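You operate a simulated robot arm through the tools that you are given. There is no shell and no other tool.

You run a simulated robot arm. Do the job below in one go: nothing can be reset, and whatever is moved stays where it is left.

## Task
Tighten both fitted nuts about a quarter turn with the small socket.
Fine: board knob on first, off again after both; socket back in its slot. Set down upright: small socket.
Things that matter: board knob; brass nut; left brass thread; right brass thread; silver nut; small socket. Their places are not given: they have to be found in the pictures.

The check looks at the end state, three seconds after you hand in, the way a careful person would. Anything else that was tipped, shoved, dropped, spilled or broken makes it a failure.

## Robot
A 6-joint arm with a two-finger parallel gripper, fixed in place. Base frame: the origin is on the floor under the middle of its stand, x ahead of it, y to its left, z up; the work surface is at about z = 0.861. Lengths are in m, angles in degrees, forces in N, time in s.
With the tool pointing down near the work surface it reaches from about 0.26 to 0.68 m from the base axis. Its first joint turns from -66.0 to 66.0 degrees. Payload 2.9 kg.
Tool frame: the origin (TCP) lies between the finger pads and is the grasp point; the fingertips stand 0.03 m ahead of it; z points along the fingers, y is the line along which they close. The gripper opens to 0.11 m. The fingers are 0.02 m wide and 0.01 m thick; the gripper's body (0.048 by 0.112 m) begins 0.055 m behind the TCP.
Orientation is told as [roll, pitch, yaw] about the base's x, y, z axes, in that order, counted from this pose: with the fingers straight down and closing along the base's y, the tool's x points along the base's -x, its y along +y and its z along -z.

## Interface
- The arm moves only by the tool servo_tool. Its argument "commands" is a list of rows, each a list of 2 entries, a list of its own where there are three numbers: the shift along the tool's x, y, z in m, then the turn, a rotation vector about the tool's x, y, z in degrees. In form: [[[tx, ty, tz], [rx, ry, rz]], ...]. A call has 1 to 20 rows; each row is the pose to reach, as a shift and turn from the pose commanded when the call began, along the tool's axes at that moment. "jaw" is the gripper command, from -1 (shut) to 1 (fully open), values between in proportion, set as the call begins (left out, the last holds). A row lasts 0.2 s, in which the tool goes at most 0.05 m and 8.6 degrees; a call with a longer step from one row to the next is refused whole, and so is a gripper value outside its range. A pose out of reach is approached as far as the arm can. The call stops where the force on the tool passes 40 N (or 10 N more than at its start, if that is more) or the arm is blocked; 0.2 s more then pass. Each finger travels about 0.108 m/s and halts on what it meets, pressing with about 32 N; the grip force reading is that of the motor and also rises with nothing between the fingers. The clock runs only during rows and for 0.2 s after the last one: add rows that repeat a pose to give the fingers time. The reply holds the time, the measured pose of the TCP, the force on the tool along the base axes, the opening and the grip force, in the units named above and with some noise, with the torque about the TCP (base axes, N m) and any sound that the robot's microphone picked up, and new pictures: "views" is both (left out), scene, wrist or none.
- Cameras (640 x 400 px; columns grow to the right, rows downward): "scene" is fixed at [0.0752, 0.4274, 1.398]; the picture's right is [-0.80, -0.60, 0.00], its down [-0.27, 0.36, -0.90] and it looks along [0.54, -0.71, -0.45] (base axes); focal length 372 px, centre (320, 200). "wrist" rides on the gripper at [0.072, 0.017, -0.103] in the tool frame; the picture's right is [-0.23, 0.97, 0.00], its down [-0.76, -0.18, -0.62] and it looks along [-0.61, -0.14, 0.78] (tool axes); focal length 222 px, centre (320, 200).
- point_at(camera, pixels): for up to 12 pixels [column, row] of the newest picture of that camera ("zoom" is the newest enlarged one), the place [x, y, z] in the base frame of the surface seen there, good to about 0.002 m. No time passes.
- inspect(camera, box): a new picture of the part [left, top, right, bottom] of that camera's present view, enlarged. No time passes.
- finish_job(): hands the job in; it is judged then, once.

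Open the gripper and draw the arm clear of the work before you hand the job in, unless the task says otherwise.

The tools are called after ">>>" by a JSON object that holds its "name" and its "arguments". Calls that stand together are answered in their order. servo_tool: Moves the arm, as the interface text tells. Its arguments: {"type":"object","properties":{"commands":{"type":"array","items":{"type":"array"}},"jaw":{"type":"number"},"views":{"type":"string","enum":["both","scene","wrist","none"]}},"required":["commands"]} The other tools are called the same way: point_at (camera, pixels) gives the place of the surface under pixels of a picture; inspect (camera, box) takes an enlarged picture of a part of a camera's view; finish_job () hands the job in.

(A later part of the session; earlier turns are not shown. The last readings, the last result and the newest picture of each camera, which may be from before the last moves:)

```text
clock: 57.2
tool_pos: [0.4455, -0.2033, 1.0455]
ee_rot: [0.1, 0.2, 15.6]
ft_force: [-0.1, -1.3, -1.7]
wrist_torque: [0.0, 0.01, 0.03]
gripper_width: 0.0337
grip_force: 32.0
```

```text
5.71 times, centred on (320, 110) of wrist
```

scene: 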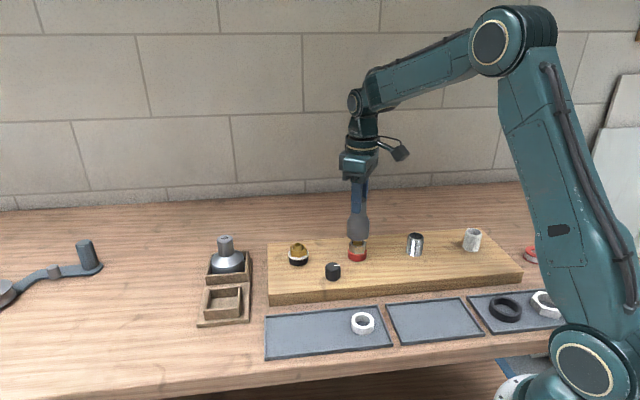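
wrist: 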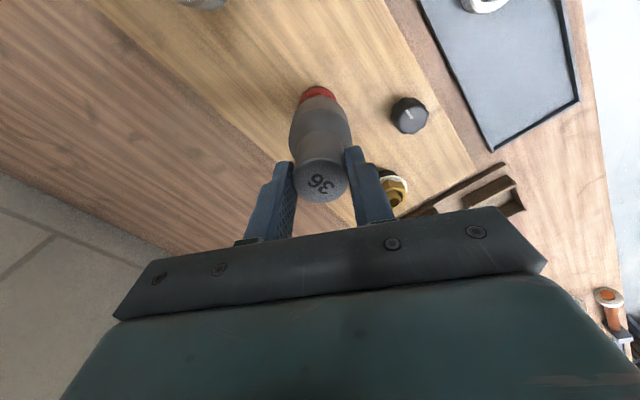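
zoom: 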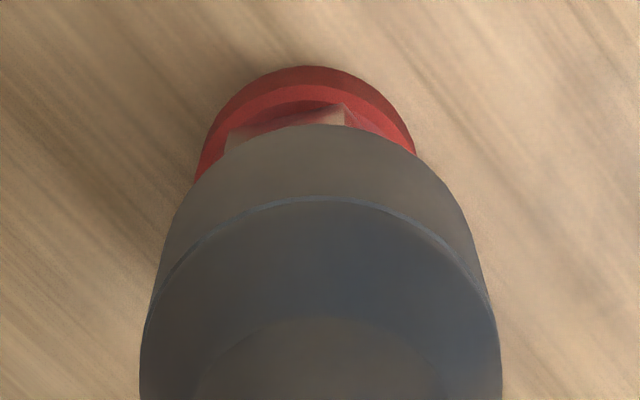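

In the scene view the socket and silver nut line up sideways; in the wrist view the red collar is ~2 mm to the left of the tool axis. I take a closer scene zoom to pin the nut's centre against the socket's.

>>> {"name": "inspect", "arguments": {"camera": "scene", "box": [340, 230, 376, 266]}}

```text
11.11 times, centred on (358, 248) of scene
```

zoom: 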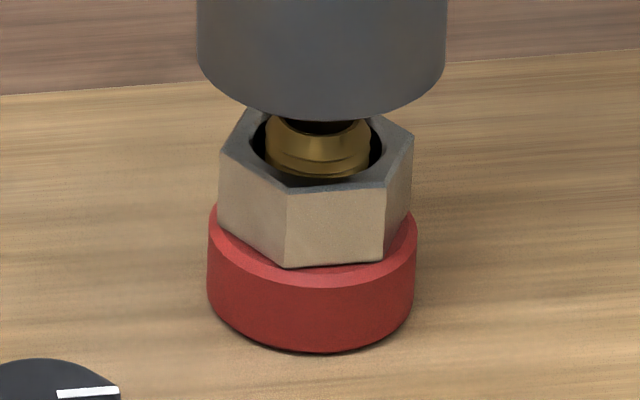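

>>> {"name": "point_at", "arguments": {"camera": "zoom", "pixels": [[224, 152], [409, 138], [382, 184], [290, 189], [270, 140], [370, 140], [320, 170], [212, 235], [412, 235], [320, 280], [320, 100], [205, 50]]}}

>>> {"name": "inspect", "arguments": {"camera": "wrist", "box": [280, 150, 360, 220]}}

>>> {"name": "point_at", "arguments": {"camera": "zoom", "pixels": [[200, 205], [450, 205], [324, 115], [324, 290], [324, 205]]}}

```text
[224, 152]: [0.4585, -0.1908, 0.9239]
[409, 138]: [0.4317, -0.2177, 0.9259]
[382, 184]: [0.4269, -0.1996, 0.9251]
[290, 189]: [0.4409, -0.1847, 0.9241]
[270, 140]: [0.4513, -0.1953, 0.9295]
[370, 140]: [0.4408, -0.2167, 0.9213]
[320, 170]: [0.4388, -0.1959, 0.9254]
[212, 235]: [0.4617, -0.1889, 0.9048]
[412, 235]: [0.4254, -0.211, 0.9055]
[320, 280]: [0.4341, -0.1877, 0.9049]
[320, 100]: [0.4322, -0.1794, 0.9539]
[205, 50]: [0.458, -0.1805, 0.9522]
```

```text
5.71 times, centred on (320, 185) of wrist
```

zoom: 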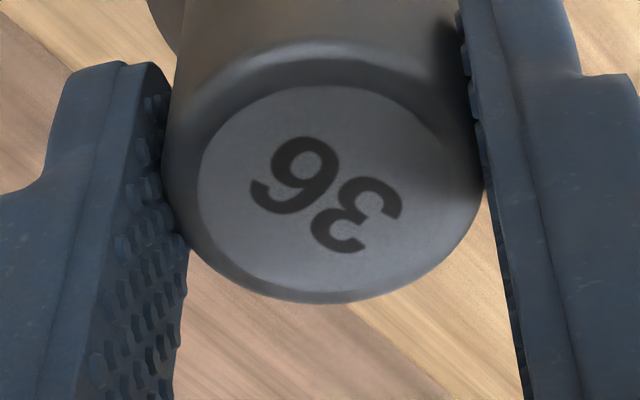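

```text
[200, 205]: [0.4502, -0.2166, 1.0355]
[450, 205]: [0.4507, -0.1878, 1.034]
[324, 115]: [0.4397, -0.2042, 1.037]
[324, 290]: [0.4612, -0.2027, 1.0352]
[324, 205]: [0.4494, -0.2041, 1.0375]
```

The socket has slid a few mm down in the grip (top ~9 mm below TCP) but hangs straight. Both views agree the nut lies about (+1.5,−2.0) mm from the socket axis, so I shift that much and lower 20 mm to just above the silver nut.

>>> {"name": "servo_tool", "arguments": {"commands": [[[-0.0009, -0.0023, 0.0], [0, 0, 0]], [[-0.0009, -0.0023, 0.006], [0, 0, 0]], [[-0.0009, -0.0023, 0.012], [0, 0, 0]], [[-0.0009, -0.0023, 0.018], [0, 0, 0]], [[-0.0009, -0.0023, 0.018], [0, 0, 0]]]}}

>>> {"name": "inspect", "arguments": {"camera": "scene", "box": [323, 205, 393, 275]}}

>>> {"name": "inspect", "arguments": {"camera": "wrist", "box": [280, 75, 360, 145]}}

```text
clock: 58.5
tool_pos: [0.4468, -0.2063, 1.0273]
ee_rot: [-0.1, 0.2, 15.5]
ft_force: [0.6, 0.0, -3.9]
wrist_torque: [0.01, -0.01, -0.01]
gripper_width: 0.0334
grip_force: 32.4
```

scene: 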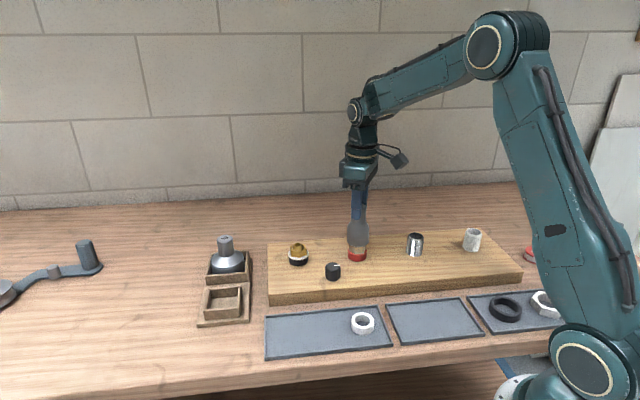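
wrist: 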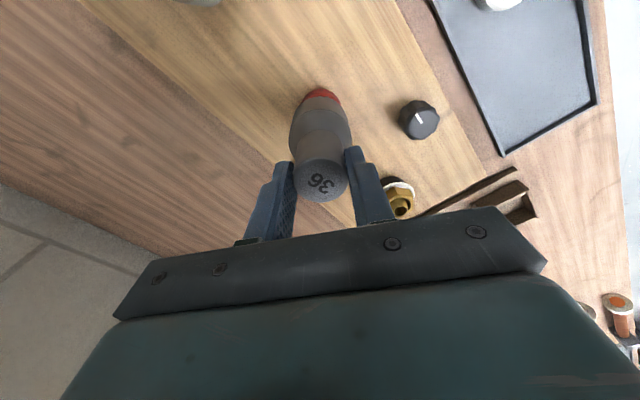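

```text
5.71 times, centred on (358, 240) of scene
```

zoom: 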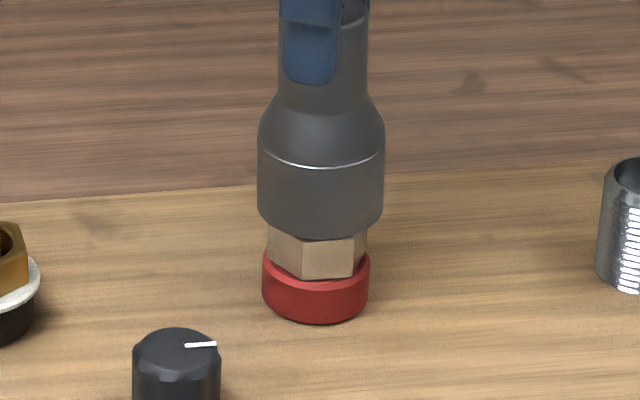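

```text
5.71 times, centred on (320, 110) of wrist
```

zoom: 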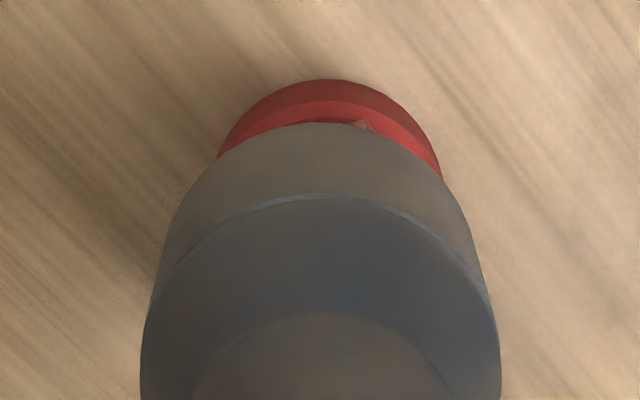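

Now the collar appears ~0.9 mm right of the axis, so I trim back (−0.9,+0.7) mm and step down 14 mm in 2 mm rows over the silver nut.

>>> {"name": "servo_tool", "arguments": {"commands": [[[0.0007, 0.0009, 0.0], [0, 0, 0]], [[0.0007, 0.0009, 0.003], [0, 0, 0]], [[0.0007, 0.0009, 0.006], [0, 0, 0]], [[0.0007, 0.0009, 0.008], [0, 0, 0]], [[0.0007, 0.0009, 0.01], [0, 0, 0]], [[0.0007, 0.0009, 0.012], [0, 0, 0]], [[0.0007, 0.0009, 0.014], [0, 0, 0]], [[0.0007, 0.0009, 0.014], [0, 0, 0]]], "views": "scene"}}

```text
clock: 60.0
tool_pos: [0.4469, -0.206, 1.021]
ee_rot: [-0.3, -0.1, 15.4]
ft_force: [-3.7, -1.0, 6.6]
wrist_torque: [0.06, 0.29, 0.01]
gripper_width: 0.0334
grip_force: 31.5
stopped in row 7: the force on the tool passed its limit at 42 N (the readings are from after the stop); the commanded pose is now the measured one
```

scene: 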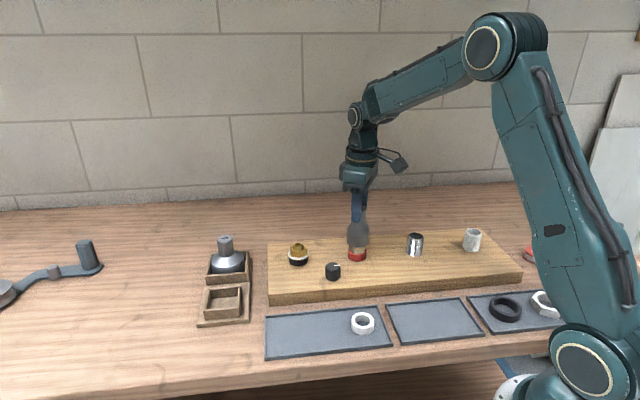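

Blocked at about TCP 1.019, so the rim landed on the nut's top. I look closely at how the rim sits on it.

>>> {"name": "inspect", "arguments": {"camera": "scene", "box": [340, 230, 376, 266]}}

>>> {"name": "inspect", "arguments": {"camera": "wrist", "box": [280, 75, 360, 145]}}

>>> {"name": "inspect", "arguments": {"camera": "wrist", "box": [280, 150, 360, 220]}}

>>> {"name": "point_at", "arguments": {"camera": "zoom", "pixels": [[205, 190], [445, 190], [324, 100], [324, 280], [324, 190]]}}

```text
11.11 times, centred on (358, 248) of scene
```

zoom: 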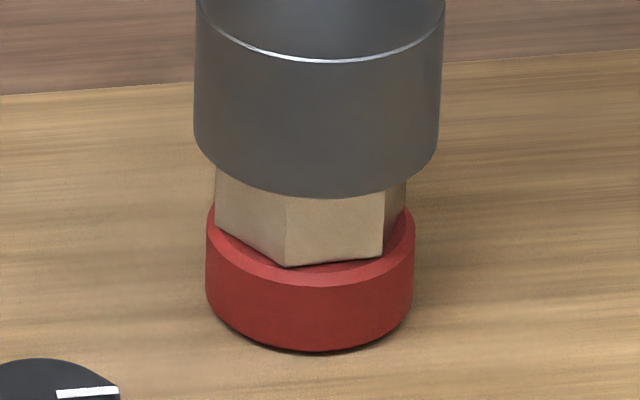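

```text
5.71 times, centred on (320, 110) of wrist
```

zoom: 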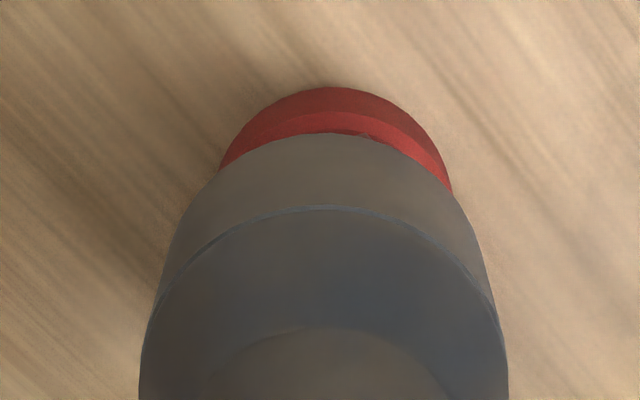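

```text
5.71 times, centred on (320, 185) of wrist
```

zoom: 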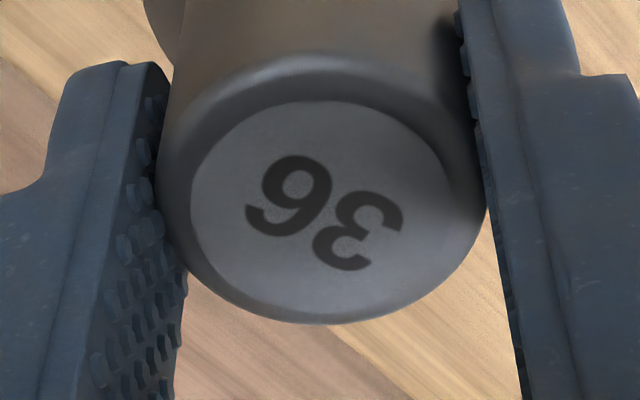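

```text
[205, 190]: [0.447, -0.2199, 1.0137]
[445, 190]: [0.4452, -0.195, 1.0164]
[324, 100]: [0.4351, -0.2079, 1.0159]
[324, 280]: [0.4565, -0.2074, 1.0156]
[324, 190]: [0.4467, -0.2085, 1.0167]
```

The label's angle relative to the fingers has changed: the socket has twisted ~12° counter-clockwise in the grip from the tightening, so its hex is out of line with the nut. I lift 8 mm and zoom on the label to measure its direction exactly.

>>> {"name": "servo_tool", "arguments": {"commands": [[[0, 0, -0.004], [0, 0, 0]], [[0, 0, -0.008], [0, 0, 0]], [[0, 0, -0.008], [0, 0, 0]], [[0, 0, -0.008], [0, 0, 0]]]}}

>>> {"name": "inspect", "arguments": {"camera": "wrist", "box": [296, 165, 346, 210]}}

```text
clock: 61.0
tool_pos: [0.4471, -0.2062, 1.0267]
ee_rot: [-0.3, -0.1, 15.4]
ft_force: [-0.1, 0.4, -1.2]
wrist_torque: [0.02, 0.04, -0.02]
gripper_width: 0.0336
grip_force: 31.9
```

scene: 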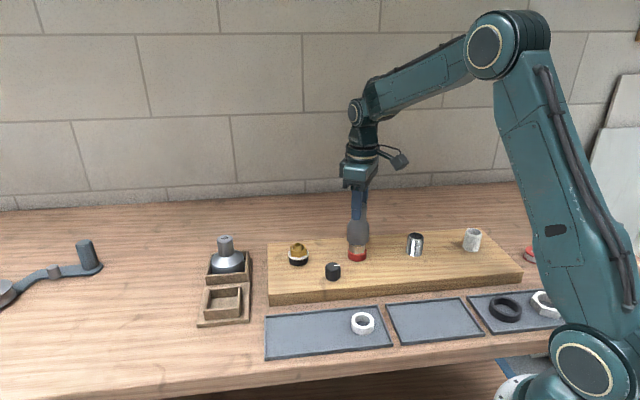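
wrist: 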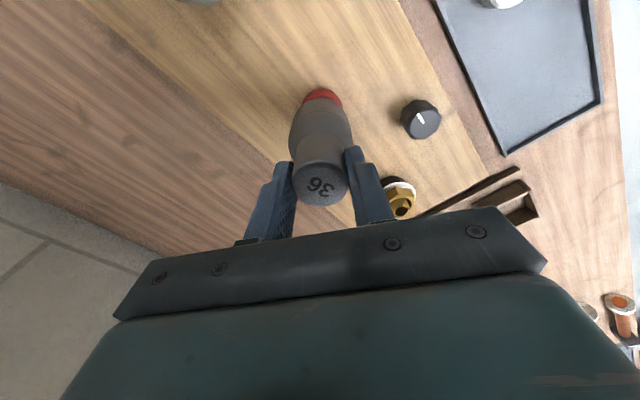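

```text
8.89 times, centred on (321, 188) of wrist
```

zoom: 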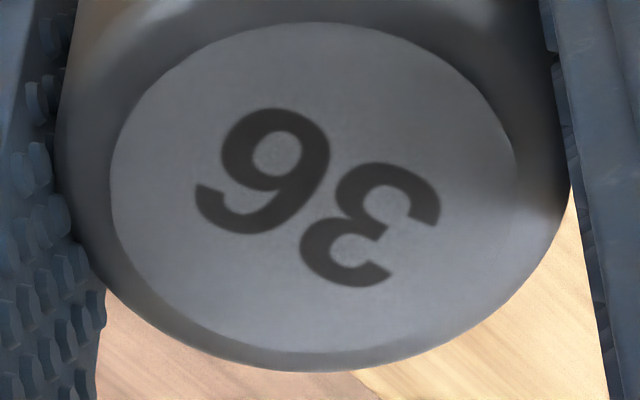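

The label direction coincides with a hex corner and now sits at about −46.5° in the tool frame (was −29°), so the silver nut needs tool yaw ≈ −1.5°. I rotate there above the nut and re-check centring.

>>> {"name": "servo_tool", "arguments": {"commands": [[[0, 0, -0.002], [-0.1, 0, 6]], [[0, 0, -0.003], [-0.2, 0, 12]], [[0, 0, -0.003], [-0.28, -0.08, 16.9]], [[0, 0, -0.003], [-0.28, -0.08, 16.9]], [[0, 0, -0.003], [-0.28, -0.08, 16.9]]]}}

>>> {"name": "inspect", "arguments": {"camera": "scene", "box": [323, 205, 393, 275]}}

>>> {"name": "inspect", "arguments": {"camera": "wrist", "box": [280, 75, 360, 145]}}

>>> {"name": "inspect", "arguments": {"camera": "wrist", "box": [296, 165, 346, 210]}}

```text
clock: 62.2
tool_pos: [0.4458, -0.2069, 1.0297]
ee_rot: [0.0, -0.1, -1.4]
ft_force: [1.3, 0.7, -1.5]
wrist_torque: [-0.02, 0.01, 0.02]
gripper_width: 0.0334
grip_force: 32.1
```

scene: 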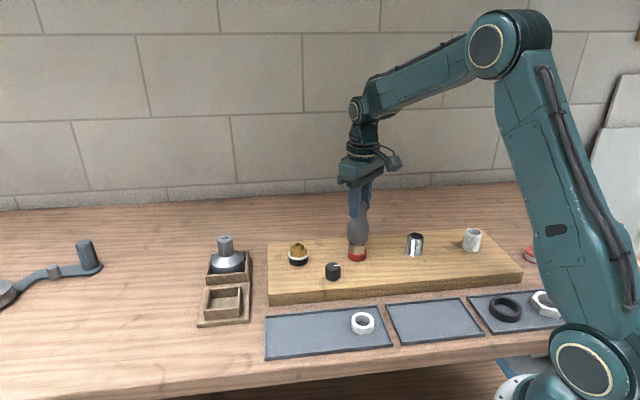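
wrist: 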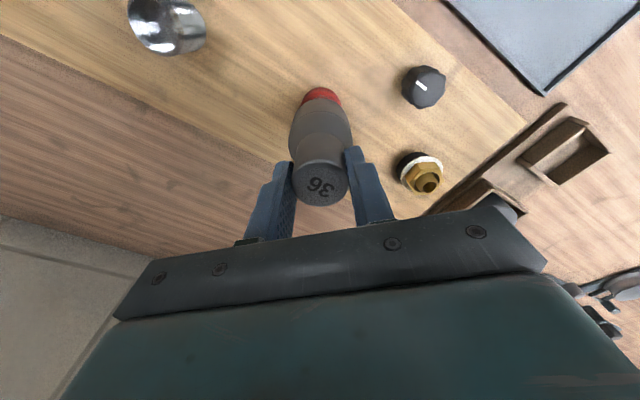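

```text
5.71 times, centred on (358, 240) of scene
```

zoom: 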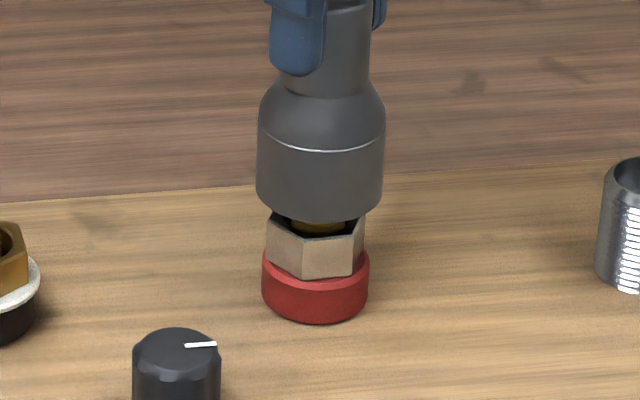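

```text
5.71 times, centred on (320, 110) of wrist
```

zoom: 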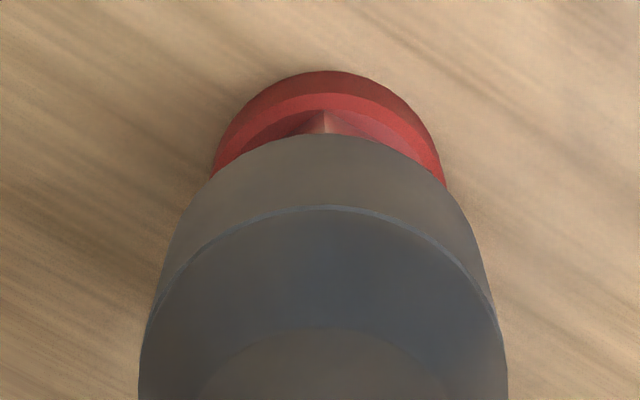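

```text
8.89 times, centred on (321, 188) of wrist
```

zoom: 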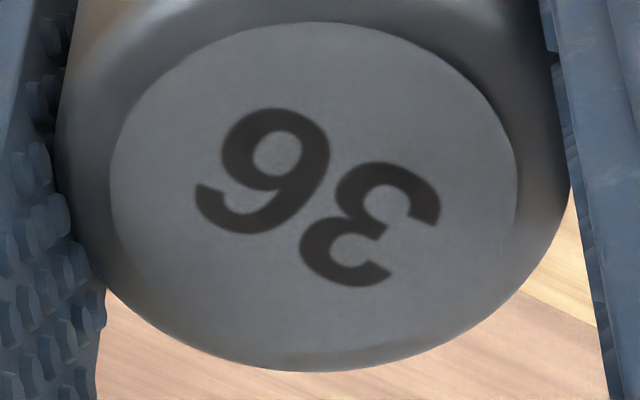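

The label is at the wanted angle, and the socket is within ~1 mm of the nut axis (nut slightly toward +y). I shift (−0.25,+0.95) mm and step down again.

>>> {"name": "servo_tool", "arguments": {"commands": [[[0.0003, 0.0009, 0.0], [0, 0, 0]], [[0.0003, 0.0009, 0.004], [0, 0, 0]], [[0.0003, 0.0009, 0.008], [0, 0, 0]], [[0.0003, 0.0009, 0.01], [0, 0, 0]], [[0.0003, 0.0009, 0.012], [0, 0, 0]], [[0.0003, 0.0009, 0.014], [0, 0, 0]], [[0.0003, 0.0009, 0.016], [0, 0, 0]], [[0.0003, 0.0009, 0.018], [0, 0, 0]], [[0.0003, 0.0009, 0.018], [0, 0, 0]]], "views": "scene"}}

```text
clock: 64.2
tool_pos: [0.4476, -0.2069, 1.0127]
ee_rot: [0.1, -0.2, -1.5]
ft_force: [0.1, -0.9, -2.5]
wrist_torque: [0.04, 0.03, 0.01]
gripper_width: 0.0335
grip_force: 31.8
```

scene: 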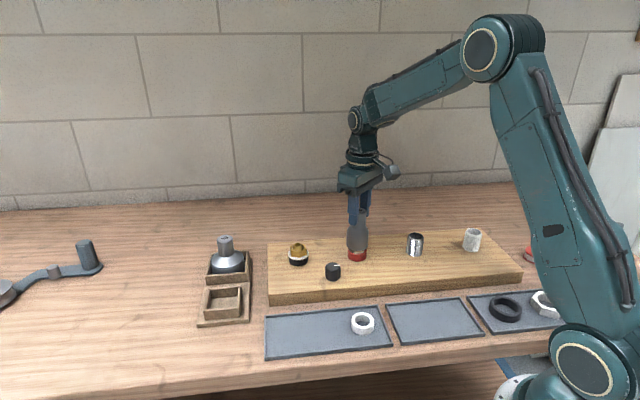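

At TCP 1.0127 with no contact, below the earlier blocking height. I continue down 10 mm in small steps.

>>> {"name": "servo_tool", "arguments": {"commands": [[[0, 0, 0.002], [0, 0, 0]], [[0, 0, 0.004], [0, 0, 0]], [[0, 0, 0.006], [0, 0, 0]], [[0, 0, 0.008], [0, 0, 0]], [[0, 0, 0.01], [0, 0, 0]], [[0, 0, 0.01], [0, 0, 0]]], "views": "scene"}}

>>> {"name": "inspect", "arguments": {"camera": "scene", "box": [323, 205, 393, 275]}}

```text
clock: 65.6
tool_pos: [0.4479, -0.2064, 1.0026]
ee_rot: [0.0, -0.2, -1.5]
ft_force: [-0.5, 0.2, -1.3]
wrist_torque: [-0.05, -0.03, 0.01]
gripper_width: 0.0334
grip_force: 32.1
```

scene: 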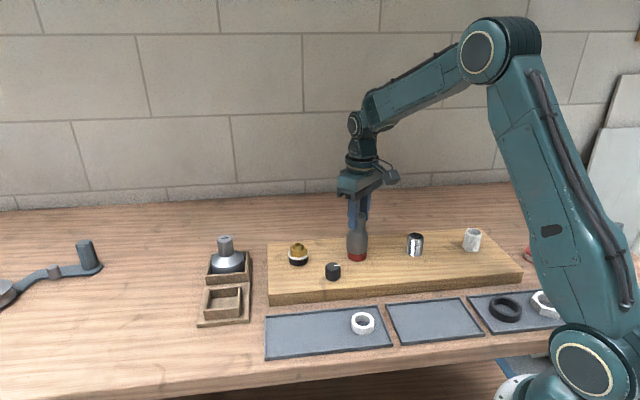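

```text
5.71 times, centred on (358, 240) of scene
```

zoom: 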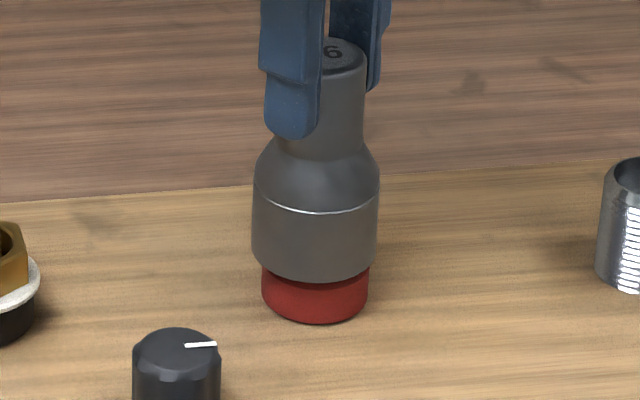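

The socket is fully over the silver nut with no side load. I turn clockwise 40° first and check forces.

>>> {"name": "servo_tool", "arguments": {"commands": [[[0, 0, 0], [0, 0, 4]], [[0, 0, 0], [0, 0, 8]], [[0, 0, 0], [0, 0, 12]], [[0, 0, 0], [0, 0, 16]], [[0, 0, 0], [0, 0, 20]], [[0, 0, 0], [0, 0, 24]], [[0, 0, 0], [0, 0, 28]], [[0, 0, 0], [0, 0, 32]], [[0, 0, 0], [0, 0, 36]], [[0, 0, 0], [0, 0, 40]], [[0, 0, 0], [0, 0, 40]]], "views": "wrist"}}

>>> {"name": "inspect", "arguments": {"camera": "wrist", "box": [296, 165, 346, 210]}}

```text
clock: 68.0
tool_pos: [0.4467, -0.2056, 1.0017]
ee_rot: [0.2, 0.0, -41.5]
ft_force: [1.1, 1.4, -2.7]
wrist_torque: [0.13, -0.1, 0.0]
gripper_width: 0.0334
grip_force: 32.2
```

wrist: 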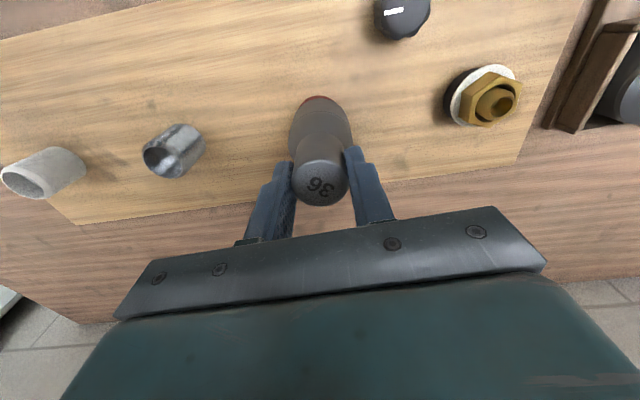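

```text
8.89 times, centred on (321, 188) of wrist
```

zoom: 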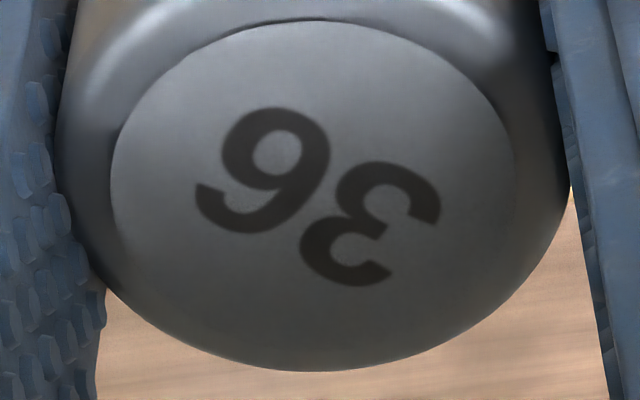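

No slip so far (label unchanged) and forces are low. I continue clockwise another 46° to yaw ≈ −88°.

>>> {"name": "servo_tool", "arguments": {"commands": [[[0, 0, 0], [0, 0, 4]], [[0, 0, 0], [0, 0, 8]], [[0, 0, 0], [0, 0, 12]], [[0, 0, 0], [0, 0, 16]], [[0, 0, 0], [0, 0, 20]], [[0, 0, 0], [0, 0, 24]], [[0, 0, 0], [0, 0, 28]], [[0, 0, 0], [0, 0, 32]], [[0, 0, 0], [0, 0, 36]], [[0, 0, 0], [0, 0, 40]], [[0, 0, 0], [0, 0, 43]], [[0, 0, 0], [0, 0, 46]], [[0, 0, 0], [0, 0, 46]]], "views": "wrist"}}

>>> {"name": "inspect", "arguments": {"camera": "wrist", "box": [296, 165, 346, 210]}}

```text
clock: 70.8
tool_pos: [0.446, -0.2057, 1.0007]
ee_rot: [0.2, 0.0, -87.5]
ft_force: [2.2, 0.2, -1.2]
wrist_torque: [-0.05, -0.13, 0.01]
gripper_width: 0.0334
grip_force: 32.2
```

wrist: 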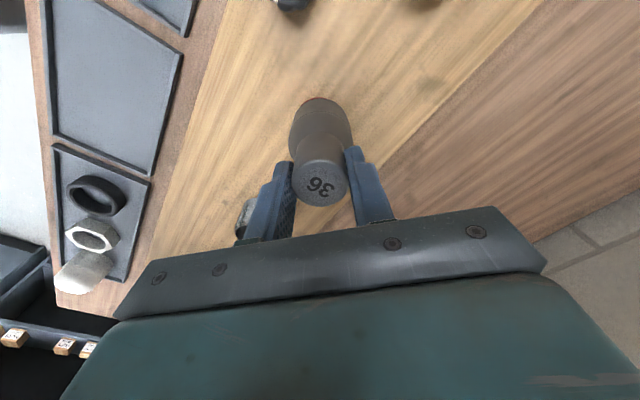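

```text
8.89 times, centred on (321, 188) of wrist
```

zoom: 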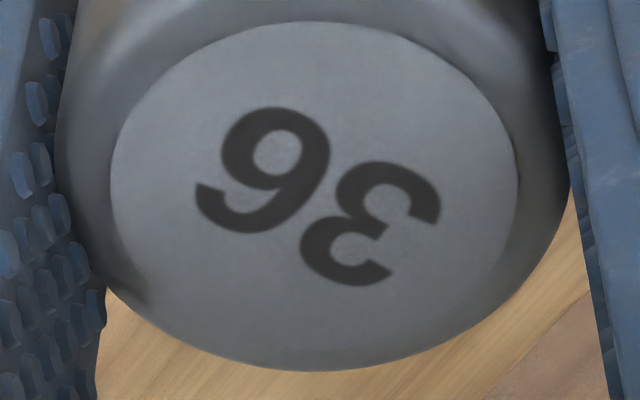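

Still no slip; 86° turned. I add 7° more to cover the hex play, then lift the socket straight up to inspect the silver nut.

>>> {"name": "servo_tool", "arguments": {"commands": [[[0, 0, 0], [0, 0, 3.5]], [[0, 0, 0], [0, 0, 7]], [[0, 0, 0], [0, 0, 7]], [[0, 0, 0], [0, 0, 5.5]], [[0, 0, -0.005], [0, 0, 5.5]], [[0, 0, -0.012], [0, 0, 5.5]], [[0, 0, -0.02], [0, 0, 5.5]], [[0, 0, -0.03], [0, 0, 5.5]], [[0, 0, -0.04], [0, 0, 5.5]], [[0, 0, -0.05], [0, 0, 5.5]], [[0, 0, -0.05], [0, 0, 5.5]]]}}

>>> {"name": "inspect", "arguments": {"camera": "scene", "box": [340, 230, 376, 266]}}

```text
clock: 73.2
tool_pos: [0.4471, -0.2058, 1.0526]
ee_rot: [0.3, 0.0, -93.0]
ft_force: [-0.3, -0.5, -2.4]
wrist_torque: [0.02, 0.03, -0.03]
gripper_width: 0.0335
grip_force: 31.6
```

scene: 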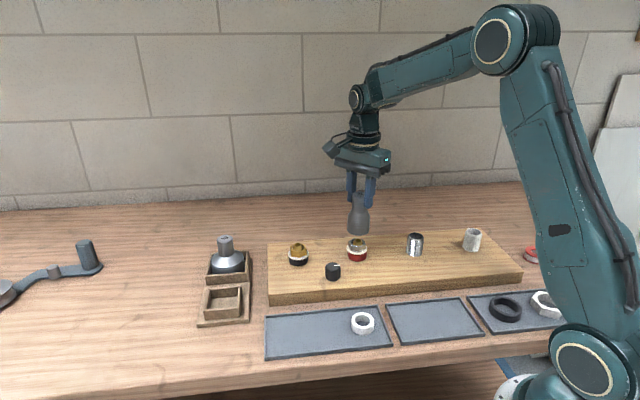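
wrist: 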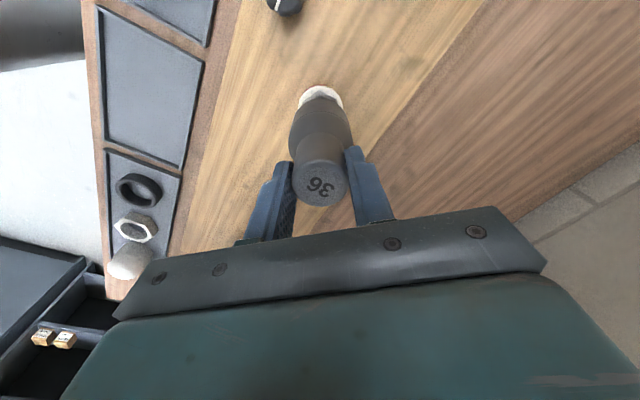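

```text
11.11 times, centred on (358, 248) of scene
```

zoom: 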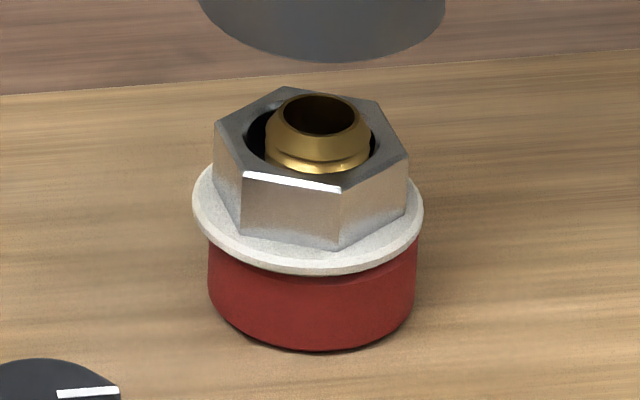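

The silver nut now has its sealing ring showing too, with corners at about 20° (mod 60) versus 46° before: ≈86° clockwise, matching the brass nut. Both are done; I now measure how the socket sits in the grip before returning it to its slot.

>>> {"name": "inspect", "arguments": {"camera": "wrist", "box": [280, 150, 360, 220]}}

>>> {"name": "point_at", "arguments": {"camera": "zoom", "pixels": [[200, 198], [445, 198], [322, 105], [322, 295], [322, 198], [260, 150], [380, 150], [260, 250], [380, 250]]}}

```text
5.71 times, centred on (320, 185) of wrist
```

zoom: 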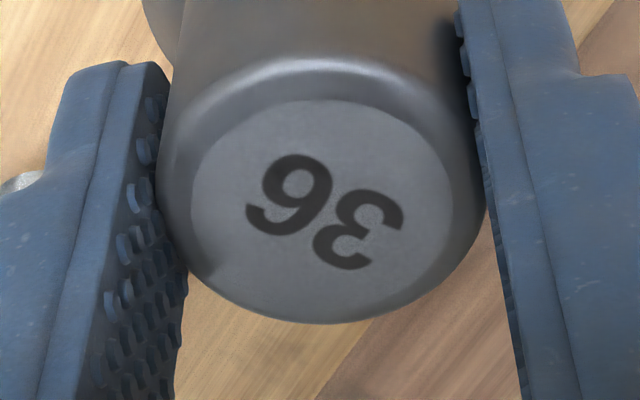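

```text
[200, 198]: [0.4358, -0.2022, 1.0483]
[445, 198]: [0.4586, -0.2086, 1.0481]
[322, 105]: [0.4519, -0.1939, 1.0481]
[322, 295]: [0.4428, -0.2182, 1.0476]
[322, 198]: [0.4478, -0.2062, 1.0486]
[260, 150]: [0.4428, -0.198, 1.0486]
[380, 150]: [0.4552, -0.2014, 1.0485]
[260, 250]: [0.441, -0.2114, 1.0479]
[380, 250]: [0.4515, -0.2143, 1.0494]
```

The socket is level and centred on the tool axis, its top 4 mm below the TCP, so it should be released at TCP z ≈ 0.957. The empty slot is in clear view of the scene camera at (223,300); I zoom and read its walls.

>>> {"name": "inspect", "arguments": {"camera": "scene", "box": [195, 275, 255, 330]}}

```text
7.27 times, centred on (225, 302) of scene
```

zoom: 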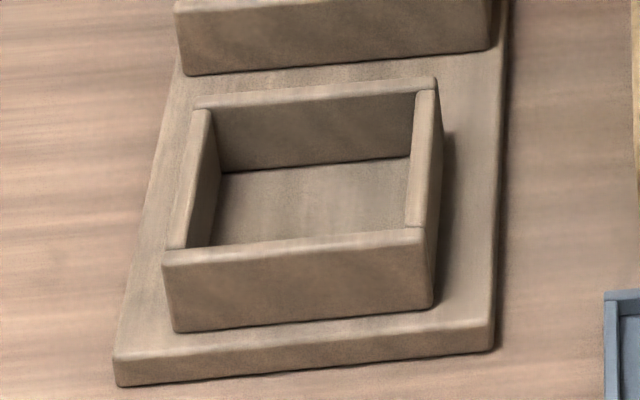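

The slot's four walls and floor are clear. I read the rim corners, wall tops and floor.

>>> {"name": "point_at", "arguments": {"camera": "zoom", "pixels": [[200, 105], [433, 84], [420, 236], [168, 258], [315, 96], [295, 247], [190, 180], [423, 160], [225, 175], [405, 162], [310, 200], [240, 235]]}}

```text
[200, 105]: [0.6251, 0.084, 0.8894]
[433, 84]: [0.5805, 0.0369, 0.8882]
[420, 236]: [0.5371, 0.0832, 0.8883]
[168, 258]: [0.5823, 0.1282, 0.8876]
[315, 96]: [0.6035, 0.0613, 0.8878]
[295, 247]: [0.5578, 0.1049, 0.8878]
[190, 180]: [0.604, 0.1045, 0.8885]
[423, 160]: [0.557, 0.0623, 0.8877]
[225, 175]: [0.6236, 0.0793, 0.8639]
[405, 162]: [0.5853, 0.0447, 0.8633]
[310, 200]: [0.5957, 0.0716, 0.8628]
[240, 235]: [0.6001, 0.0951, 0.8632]
```

The slot floor is at z 0.863, its centre about (0.581–0.583,0.081–0.083), inner width ~57 mm against the 50 mm body. I raise to z 1.10 and carry the socket over the slot at (0.583,0.081), turning to yaw −45°.

>>> {"name": "servo_tool", "arguments": {"commands": [[[0, 0, -0.024], [0, 0, 0]], [[0, 0, -0.0475], [0, 0, 0]], [[0.0267, 0.011, -0.0475], [0, -0.02, -4.4]], [[0.0533, 0.022, -0.0475], [0, -0.05, -8.7]], [[0.08, 0.033, -0.0475], [0, -0.07, -13.1]], [[0.1067, 0.044, -0.0475], [0, -0.1, -17.5]], [[0.1334, 0.055, -0.0475], [0, -0.12, -21.8]], [[0.16, 0.066, -0.0475], [0, -0.15, -26.2]], [[0.1867, 0.077, -0.0475], [0, -0.17, -30.5]], [[0.2134, 0.088, -0.0475], [0, -0.2, -34.9]], [[0.24, 0.099, -0.0475], [0, -0.22, -39.3]], [[0.2667, 0.11, -0.0475], [0, -0.25, -43.6]], [[0.2934, 0.121, -0.0475], [0, -0.25, -48]], [[0.2934, 0.121, -0.0475], [0, -0.25, -48]], [[0.2934, 0.121, -0.0475], [0, -0.25, -48]]]}}

```text
clock: 76.4
tool_pos: [0.5826, 0.0798, 1.1009]
ee_rot: [0.1, -0.3, -44.9]
ft_force: [-0.5, -0.9, -1.9]
wrist_torque: [0.03, 0.01, 0.0]
gripper_width: 0.0334
grip_force: 32.0
```

scene: 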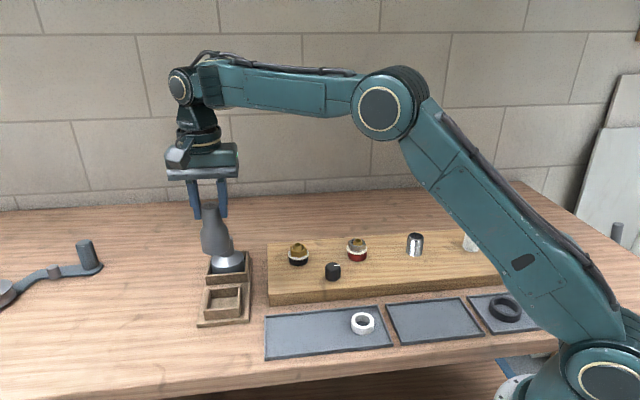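
wrist: 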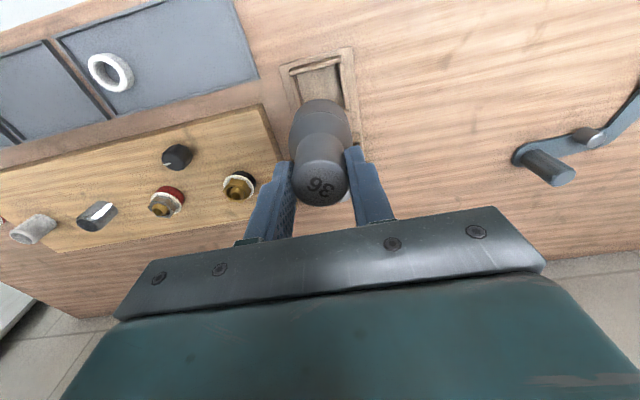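

The socket hovers above its slot. I lower to TCP z ≈ 1.0 (rim still ~15 mm above the box rim) and check the alignment.

>>> {"name": "servo_tool", "arguments": {"commands": [[[0, 0, 0.025], [0, 0, 0]], [[0, 0, 0.05], [0, 0, 0]], [[0, 0, 0.075], [0, 0, 0]], [[0, 0, 0.1], [0, 0, 0]], [[0, 0, 0.1], [0, 0, 0]], [[0, 0, 0.1], [0, 0, 0]]]}}

>>> {"name": "inspect", "arguments": {"camera": "scene", "box": [185, 240, 265, 330]}}

>>> {"name": "inspect", "arguments": {"camera": "wrist", "box": [270, 70, 370, 150]}}

```text
clock: 77.8
tool_pos: [0.5839, 0.081, 1.0006]
ee_rot: [0.1, -0.3, -44.9]
ft_force: [-0.4, 0.1, -2.0]
wrist_torque: [0.03, -0.04, 0.04]
gripper_width: 0.0334
grip_force: 32.2
```

scene: 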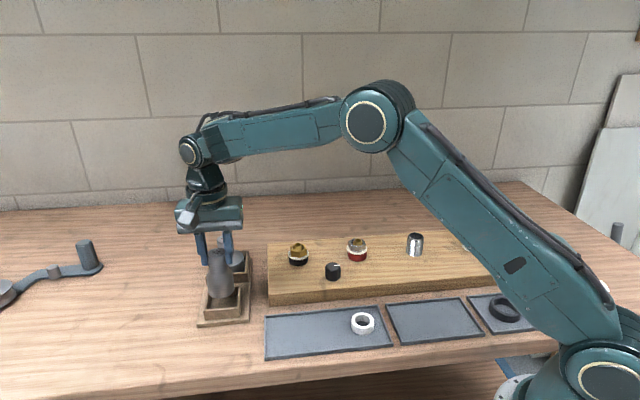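
wrist: 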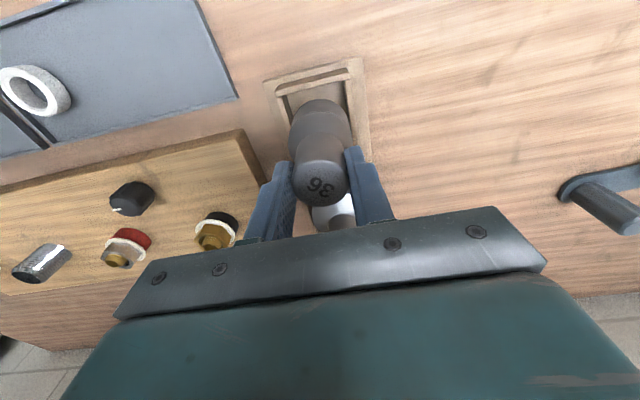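

```text
4.44 times, centred on (225, 285) of scene
```

zoom: 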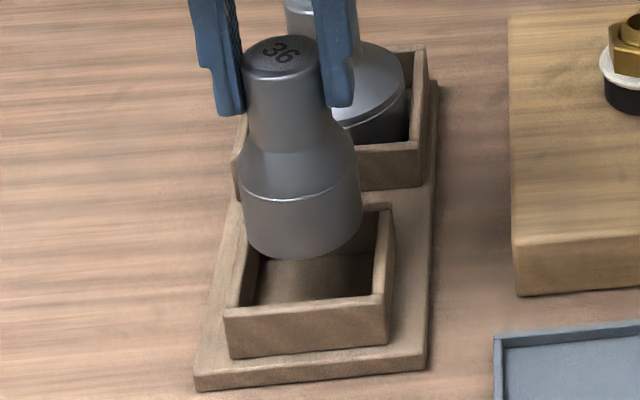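

```text
5.00 times, centred on (320, 110) of wrist
```

zoom: 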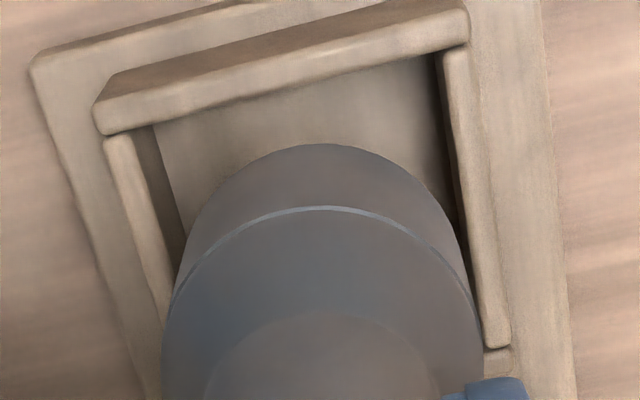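

The socket is centred over the open slot in the wrist view (slot centre column ≈318 vs axis 320). I lower into the slot by 38 mm in small steps, leaving about 5 mm before the floor.

>>> {"name": "servo_tool", "arguments": {"commands": [[[0, 0, 0.006], [0, 0, 0]], [[0, 0, 0.012], [0, 0, 0]], [[0, 0, 0.018], [0, 0, 0]], [[0, 0, 0.024], [0, 0, 0]], [[0, 0, 0.03], [0, 0, 0]], [[0, 0, 0.034], [0, 0, 0]], [[0, 0, 0.038], [0, 0, 0]], [[0, 0, 0.038], [0, 0, 0]]]}}

>>> {"name": "inspect", "arguments": {"camera": "scene", "box": [185, 240, 265, 330]}}

```text
clock: 79.6
tool_pos: [0.5833, 0.081, 0.9624]
ee_rot: [0.1, -0.3, -45.0]
ft_force: [1.1, 1.2, -1.3]
wrist_torque: [0.0, 0.0, 0.0]
gripper_width: 0.0335
grip_force: 32.0
```

scene: 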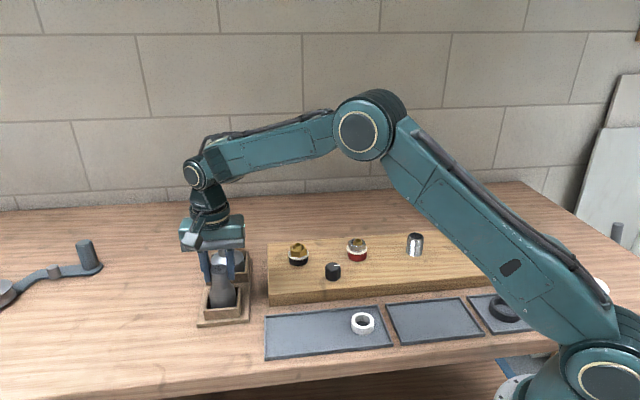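
wrist: 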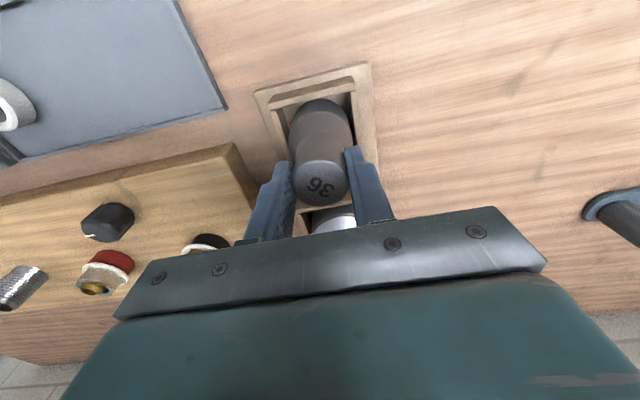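

```text
4.44 times, centred on (225, 285) of scene
```

zoom: 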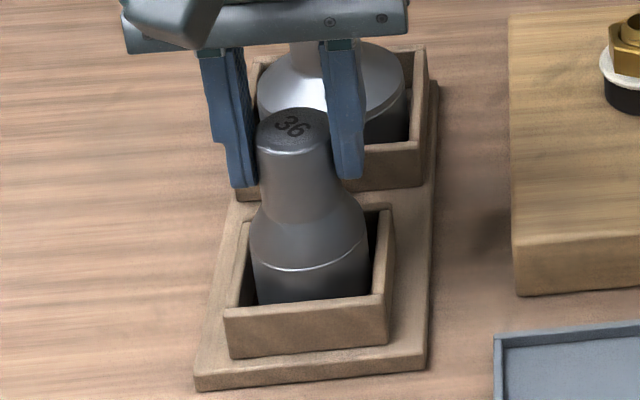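

The socket is inside the slot with no side force. I lower 1 mm at a time for 7 mm until it touches the floor.

>>> {"name": "servo_tool", "arguments": {"commands": [[[0, 0, 0.001], [0, 0, 0]], [[0, 0, 0.002], [0, 0, 0]], [[0, 0, 0.003], [0, 0, 0]], [[0, 0, 0.004], [0, 0, 0]], [[0, 0, 0.005], [0, 0, 0]], [[0, 0, 0.006], [0, 0, 0]], [[0, 0, 0.006], [0, 0, 0]]], "views": "none"}}

```text
clock: 81.2
tool_pos: [0.5828, 0.0814, 0.9562]
ee_rot: [0.1, -0.3, -44.9]
ft_force: [-1.7, 0.9, 2.6]
wrist_torque: [-0.02, 0.1, -0.01]
gripper_width: 0.0334
grip_force: 31.7
```

Contact: vertical force rose from −2 to +2.6 N, so the socket rests on the slot floor. I open the jaw to release it and hold.

>>> {"name": "servo_tool", "arguments": {"commands": [[[0, 0, 0], [0, 0, 0]], [[0, 0, 0], [0, 0, 0]], [[0, 0, 0], [0, 0, 0]], [[0, 0, 0], [0, 0, 0]]], "jaw": 0.2}}

>>> {"name": "inspect", "arguments": {"camera": "scene", "box": [185, 240, 265, 330]}}

```text
clock: 82.2
tool_pos: [0.5821, 0.0808, 0.957]
ee_rot: [0.1, -0.4, -45.0]
ft_force: [-0.1, 0.3, -0.6]
wrist_torque: [0.02, 0.03, 0.01]
gripper_width: 0.0658
grip_force: 0.0
```

scene: 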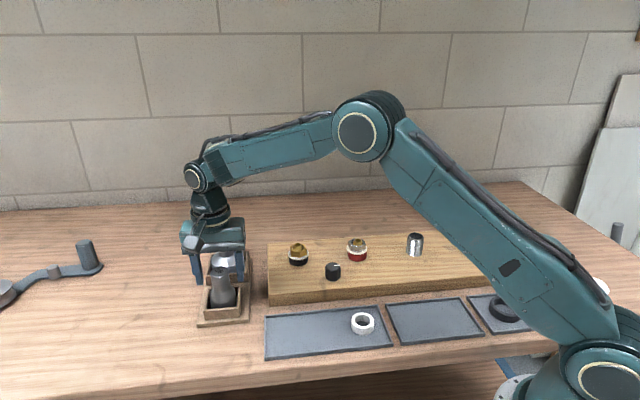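
wrist: 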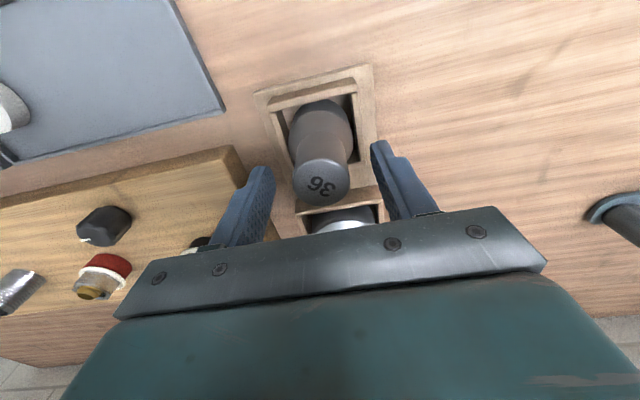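

```text
4.44 times, centred on (225, 285) of scene
```

zoom: 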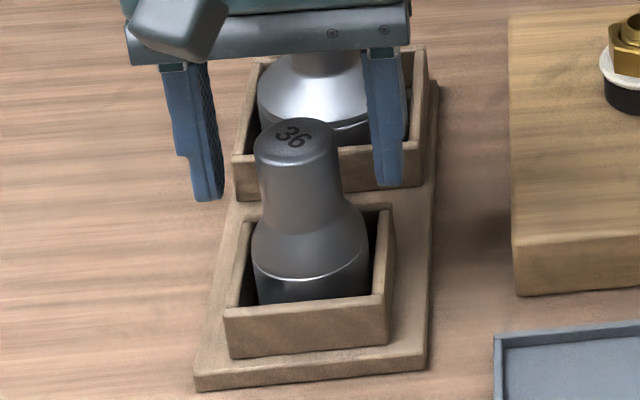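

The socket stands upright in its slot, released. I rise straight up 0.10 m, then go over to the knob at (0.4468,−0.1065), keeping yaw −45°.

>>> {"name": "servo_tool", "arguments": {"commands": [[[0, 0, -0.02], [0, 0, 0]], [[0, 0, -0.05], [0, 0, 0]], [[0, 0, -0.08], [0, 0, 0]], [[0, 0, -0.103], [0, 0, 0]], [[-0.0046, -0.0286, -0.103], [0.04, 0.02, 0]], [[-0.0091, -0.0572, -0.103], [0.08, 0.05, 0]], [[-0.0137, -0.0858, -0.103], [0.12, 0.07, 0]], [[-0.0183, -0.1144, -0.103], [0.16, 0.09, 0]], [[-0.0228, -0.1429, -0.103], [0.2, 0.11, 0]], [[-0.0274, -0.1715, -0.103], [0.24, 0.13, 0]], [[-0.0319, -0.2001, -0.103], [0.28, 0.16, 0]], [[-0.0365, -0.2287, -0.103], [0.32, 0.18, 0]], [[-0.0365, -0.2287, -0.065], [0.32, 0.18, 0]], [[-0.0365, -0.2287, -0.025], [0.32, 0.18, 0]], [[-0.0365, -0.2287, -0.025], [0.32, 0.18, 0]], [[-0.0365, -0.2287, -0.025], [0.32, 0.18, 0]]]}}

>>> {"name": "inspect", "arguments": {"camera": "wrist", "box": [270, 80, 370, 170]}}

>>> {"name": "inspect", "arguments": {"camera": "scene", "box": [185, 240, 265, 330]}}

```text
clock: 85.6
tool_pos: [0.4468, -0.1067, 0.9806]
ee_rot: [-0.2, -0.1, -45.1]
ft_force: [0.1, -0.2, -0.1]
wrist_torque: [-0.01, -0.03, -0.02]
gripper_width: 0.0659
grip_force: 0.1
```

scene: 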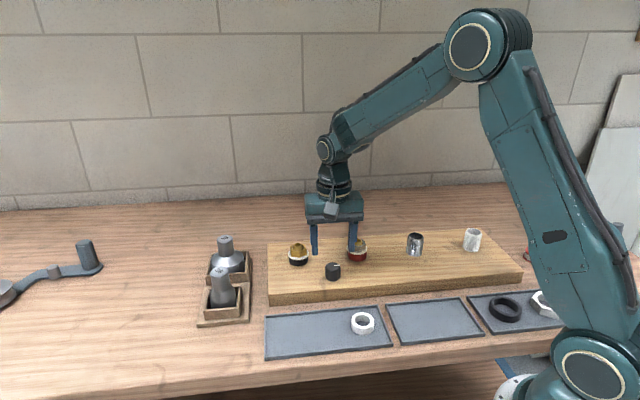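
wrist: 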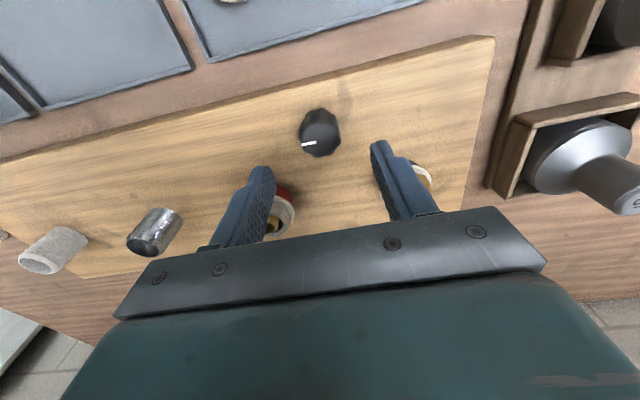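

```text
4.44 times, centred on (320, 125) of wrist
```

zoom: 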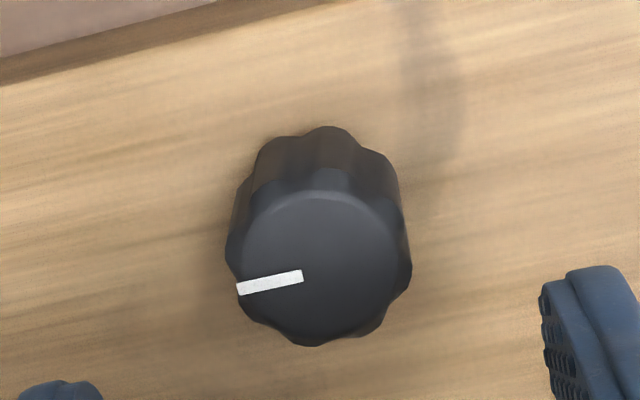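

```text
4.44 times, centred on (225, 285) of scene
```

zoom: 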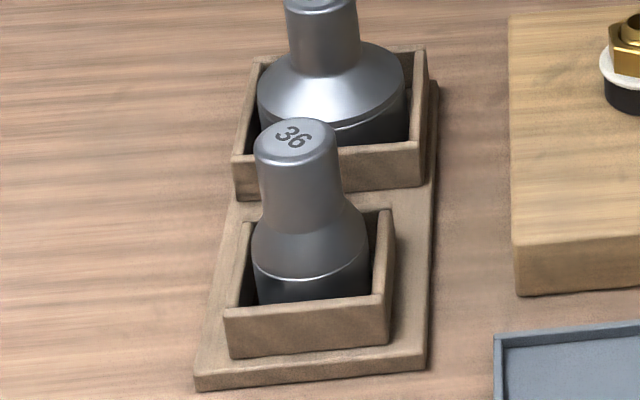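

The socket sits upright in its slot, and the knob is centred between the fingers in column. I re-zoom the wrist view to measure the knob centre along the other axis before gripping.

>>> {"name": "inspect", "arguments": {"camera": "wrist", "box": [290, 100, 350, 160]}}

>>> {"name": "point_at", "arguments": {"camera": "zoom", "pixels": [[215, 260], [430, 260], [325, 160], [325, 350], [325, 260], [240, 255], [300, 255]]}}

```text
6.67 times, centred on (320, 130) of wrist
```

zoom: 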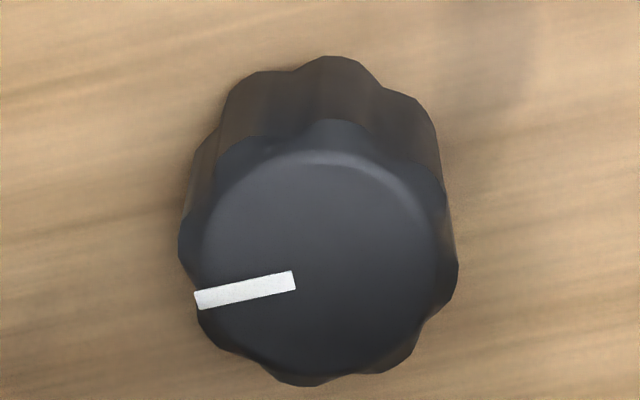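

```text
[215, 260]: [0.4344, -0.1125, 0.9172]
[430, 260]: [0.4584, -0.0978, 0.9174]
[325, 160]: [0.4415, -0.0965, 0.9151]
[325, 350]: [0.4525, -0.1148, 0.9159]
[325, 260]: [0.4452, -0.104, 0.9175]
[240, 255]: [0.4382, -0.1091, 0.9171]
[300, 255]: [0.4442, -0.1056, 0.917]
```

The knob centre reads about (0.445,−0.1045), so it is ~2 mm along tool +x from my axis; I shift 1.2 mm that way, narrow the jaw a bit and descend to TCP z ≈ 0.9275.

>>> {"name": "servo_tool", "arguments": {"commands": [[[0.0012, 0, 0.01], [0, 0, 0]], [[0.0012, 0, 0.022], [0, 0, 0]], [[0.0012, 0, 0.034], [0, 0, 0]], [[0.0012, 0, 0.045], [0, 0, 0]], [[0.0012, 0, 0.053], [0, 0, 0]], [[0.0012, 0, 0.053], [0, 0, 0]]], "jaw": 0.0}}

```text
clock: 87.0
tool_pos: [0.4467, -0.1059, 0.9274]
ee_rot: [-0.3, -0.2, -45.0]
ft_force: [0.3, 0.4, 0.6]
wrist_torque: [0.01, -0.02, -0.03]
gripper_width: 0.0551
grip_force: 0.0
```

scene: 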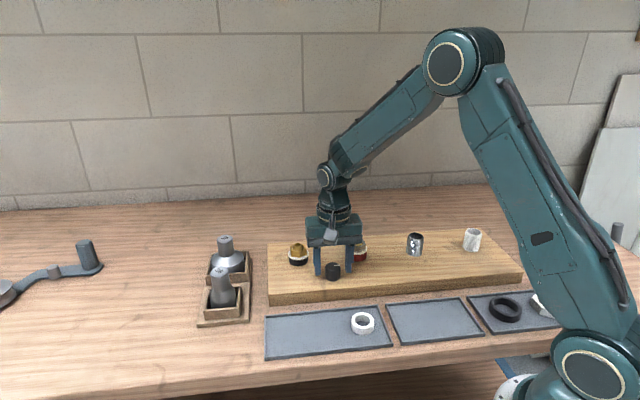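
wrist: 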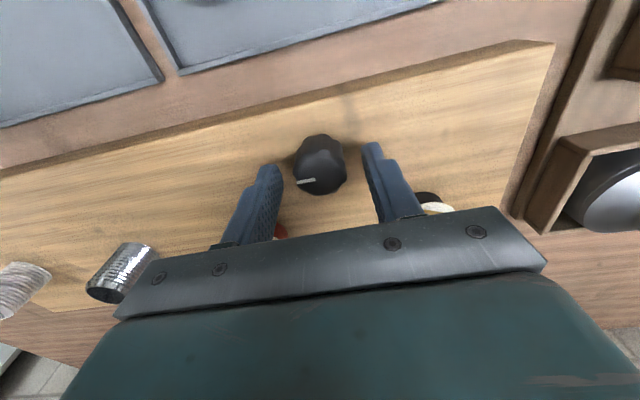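

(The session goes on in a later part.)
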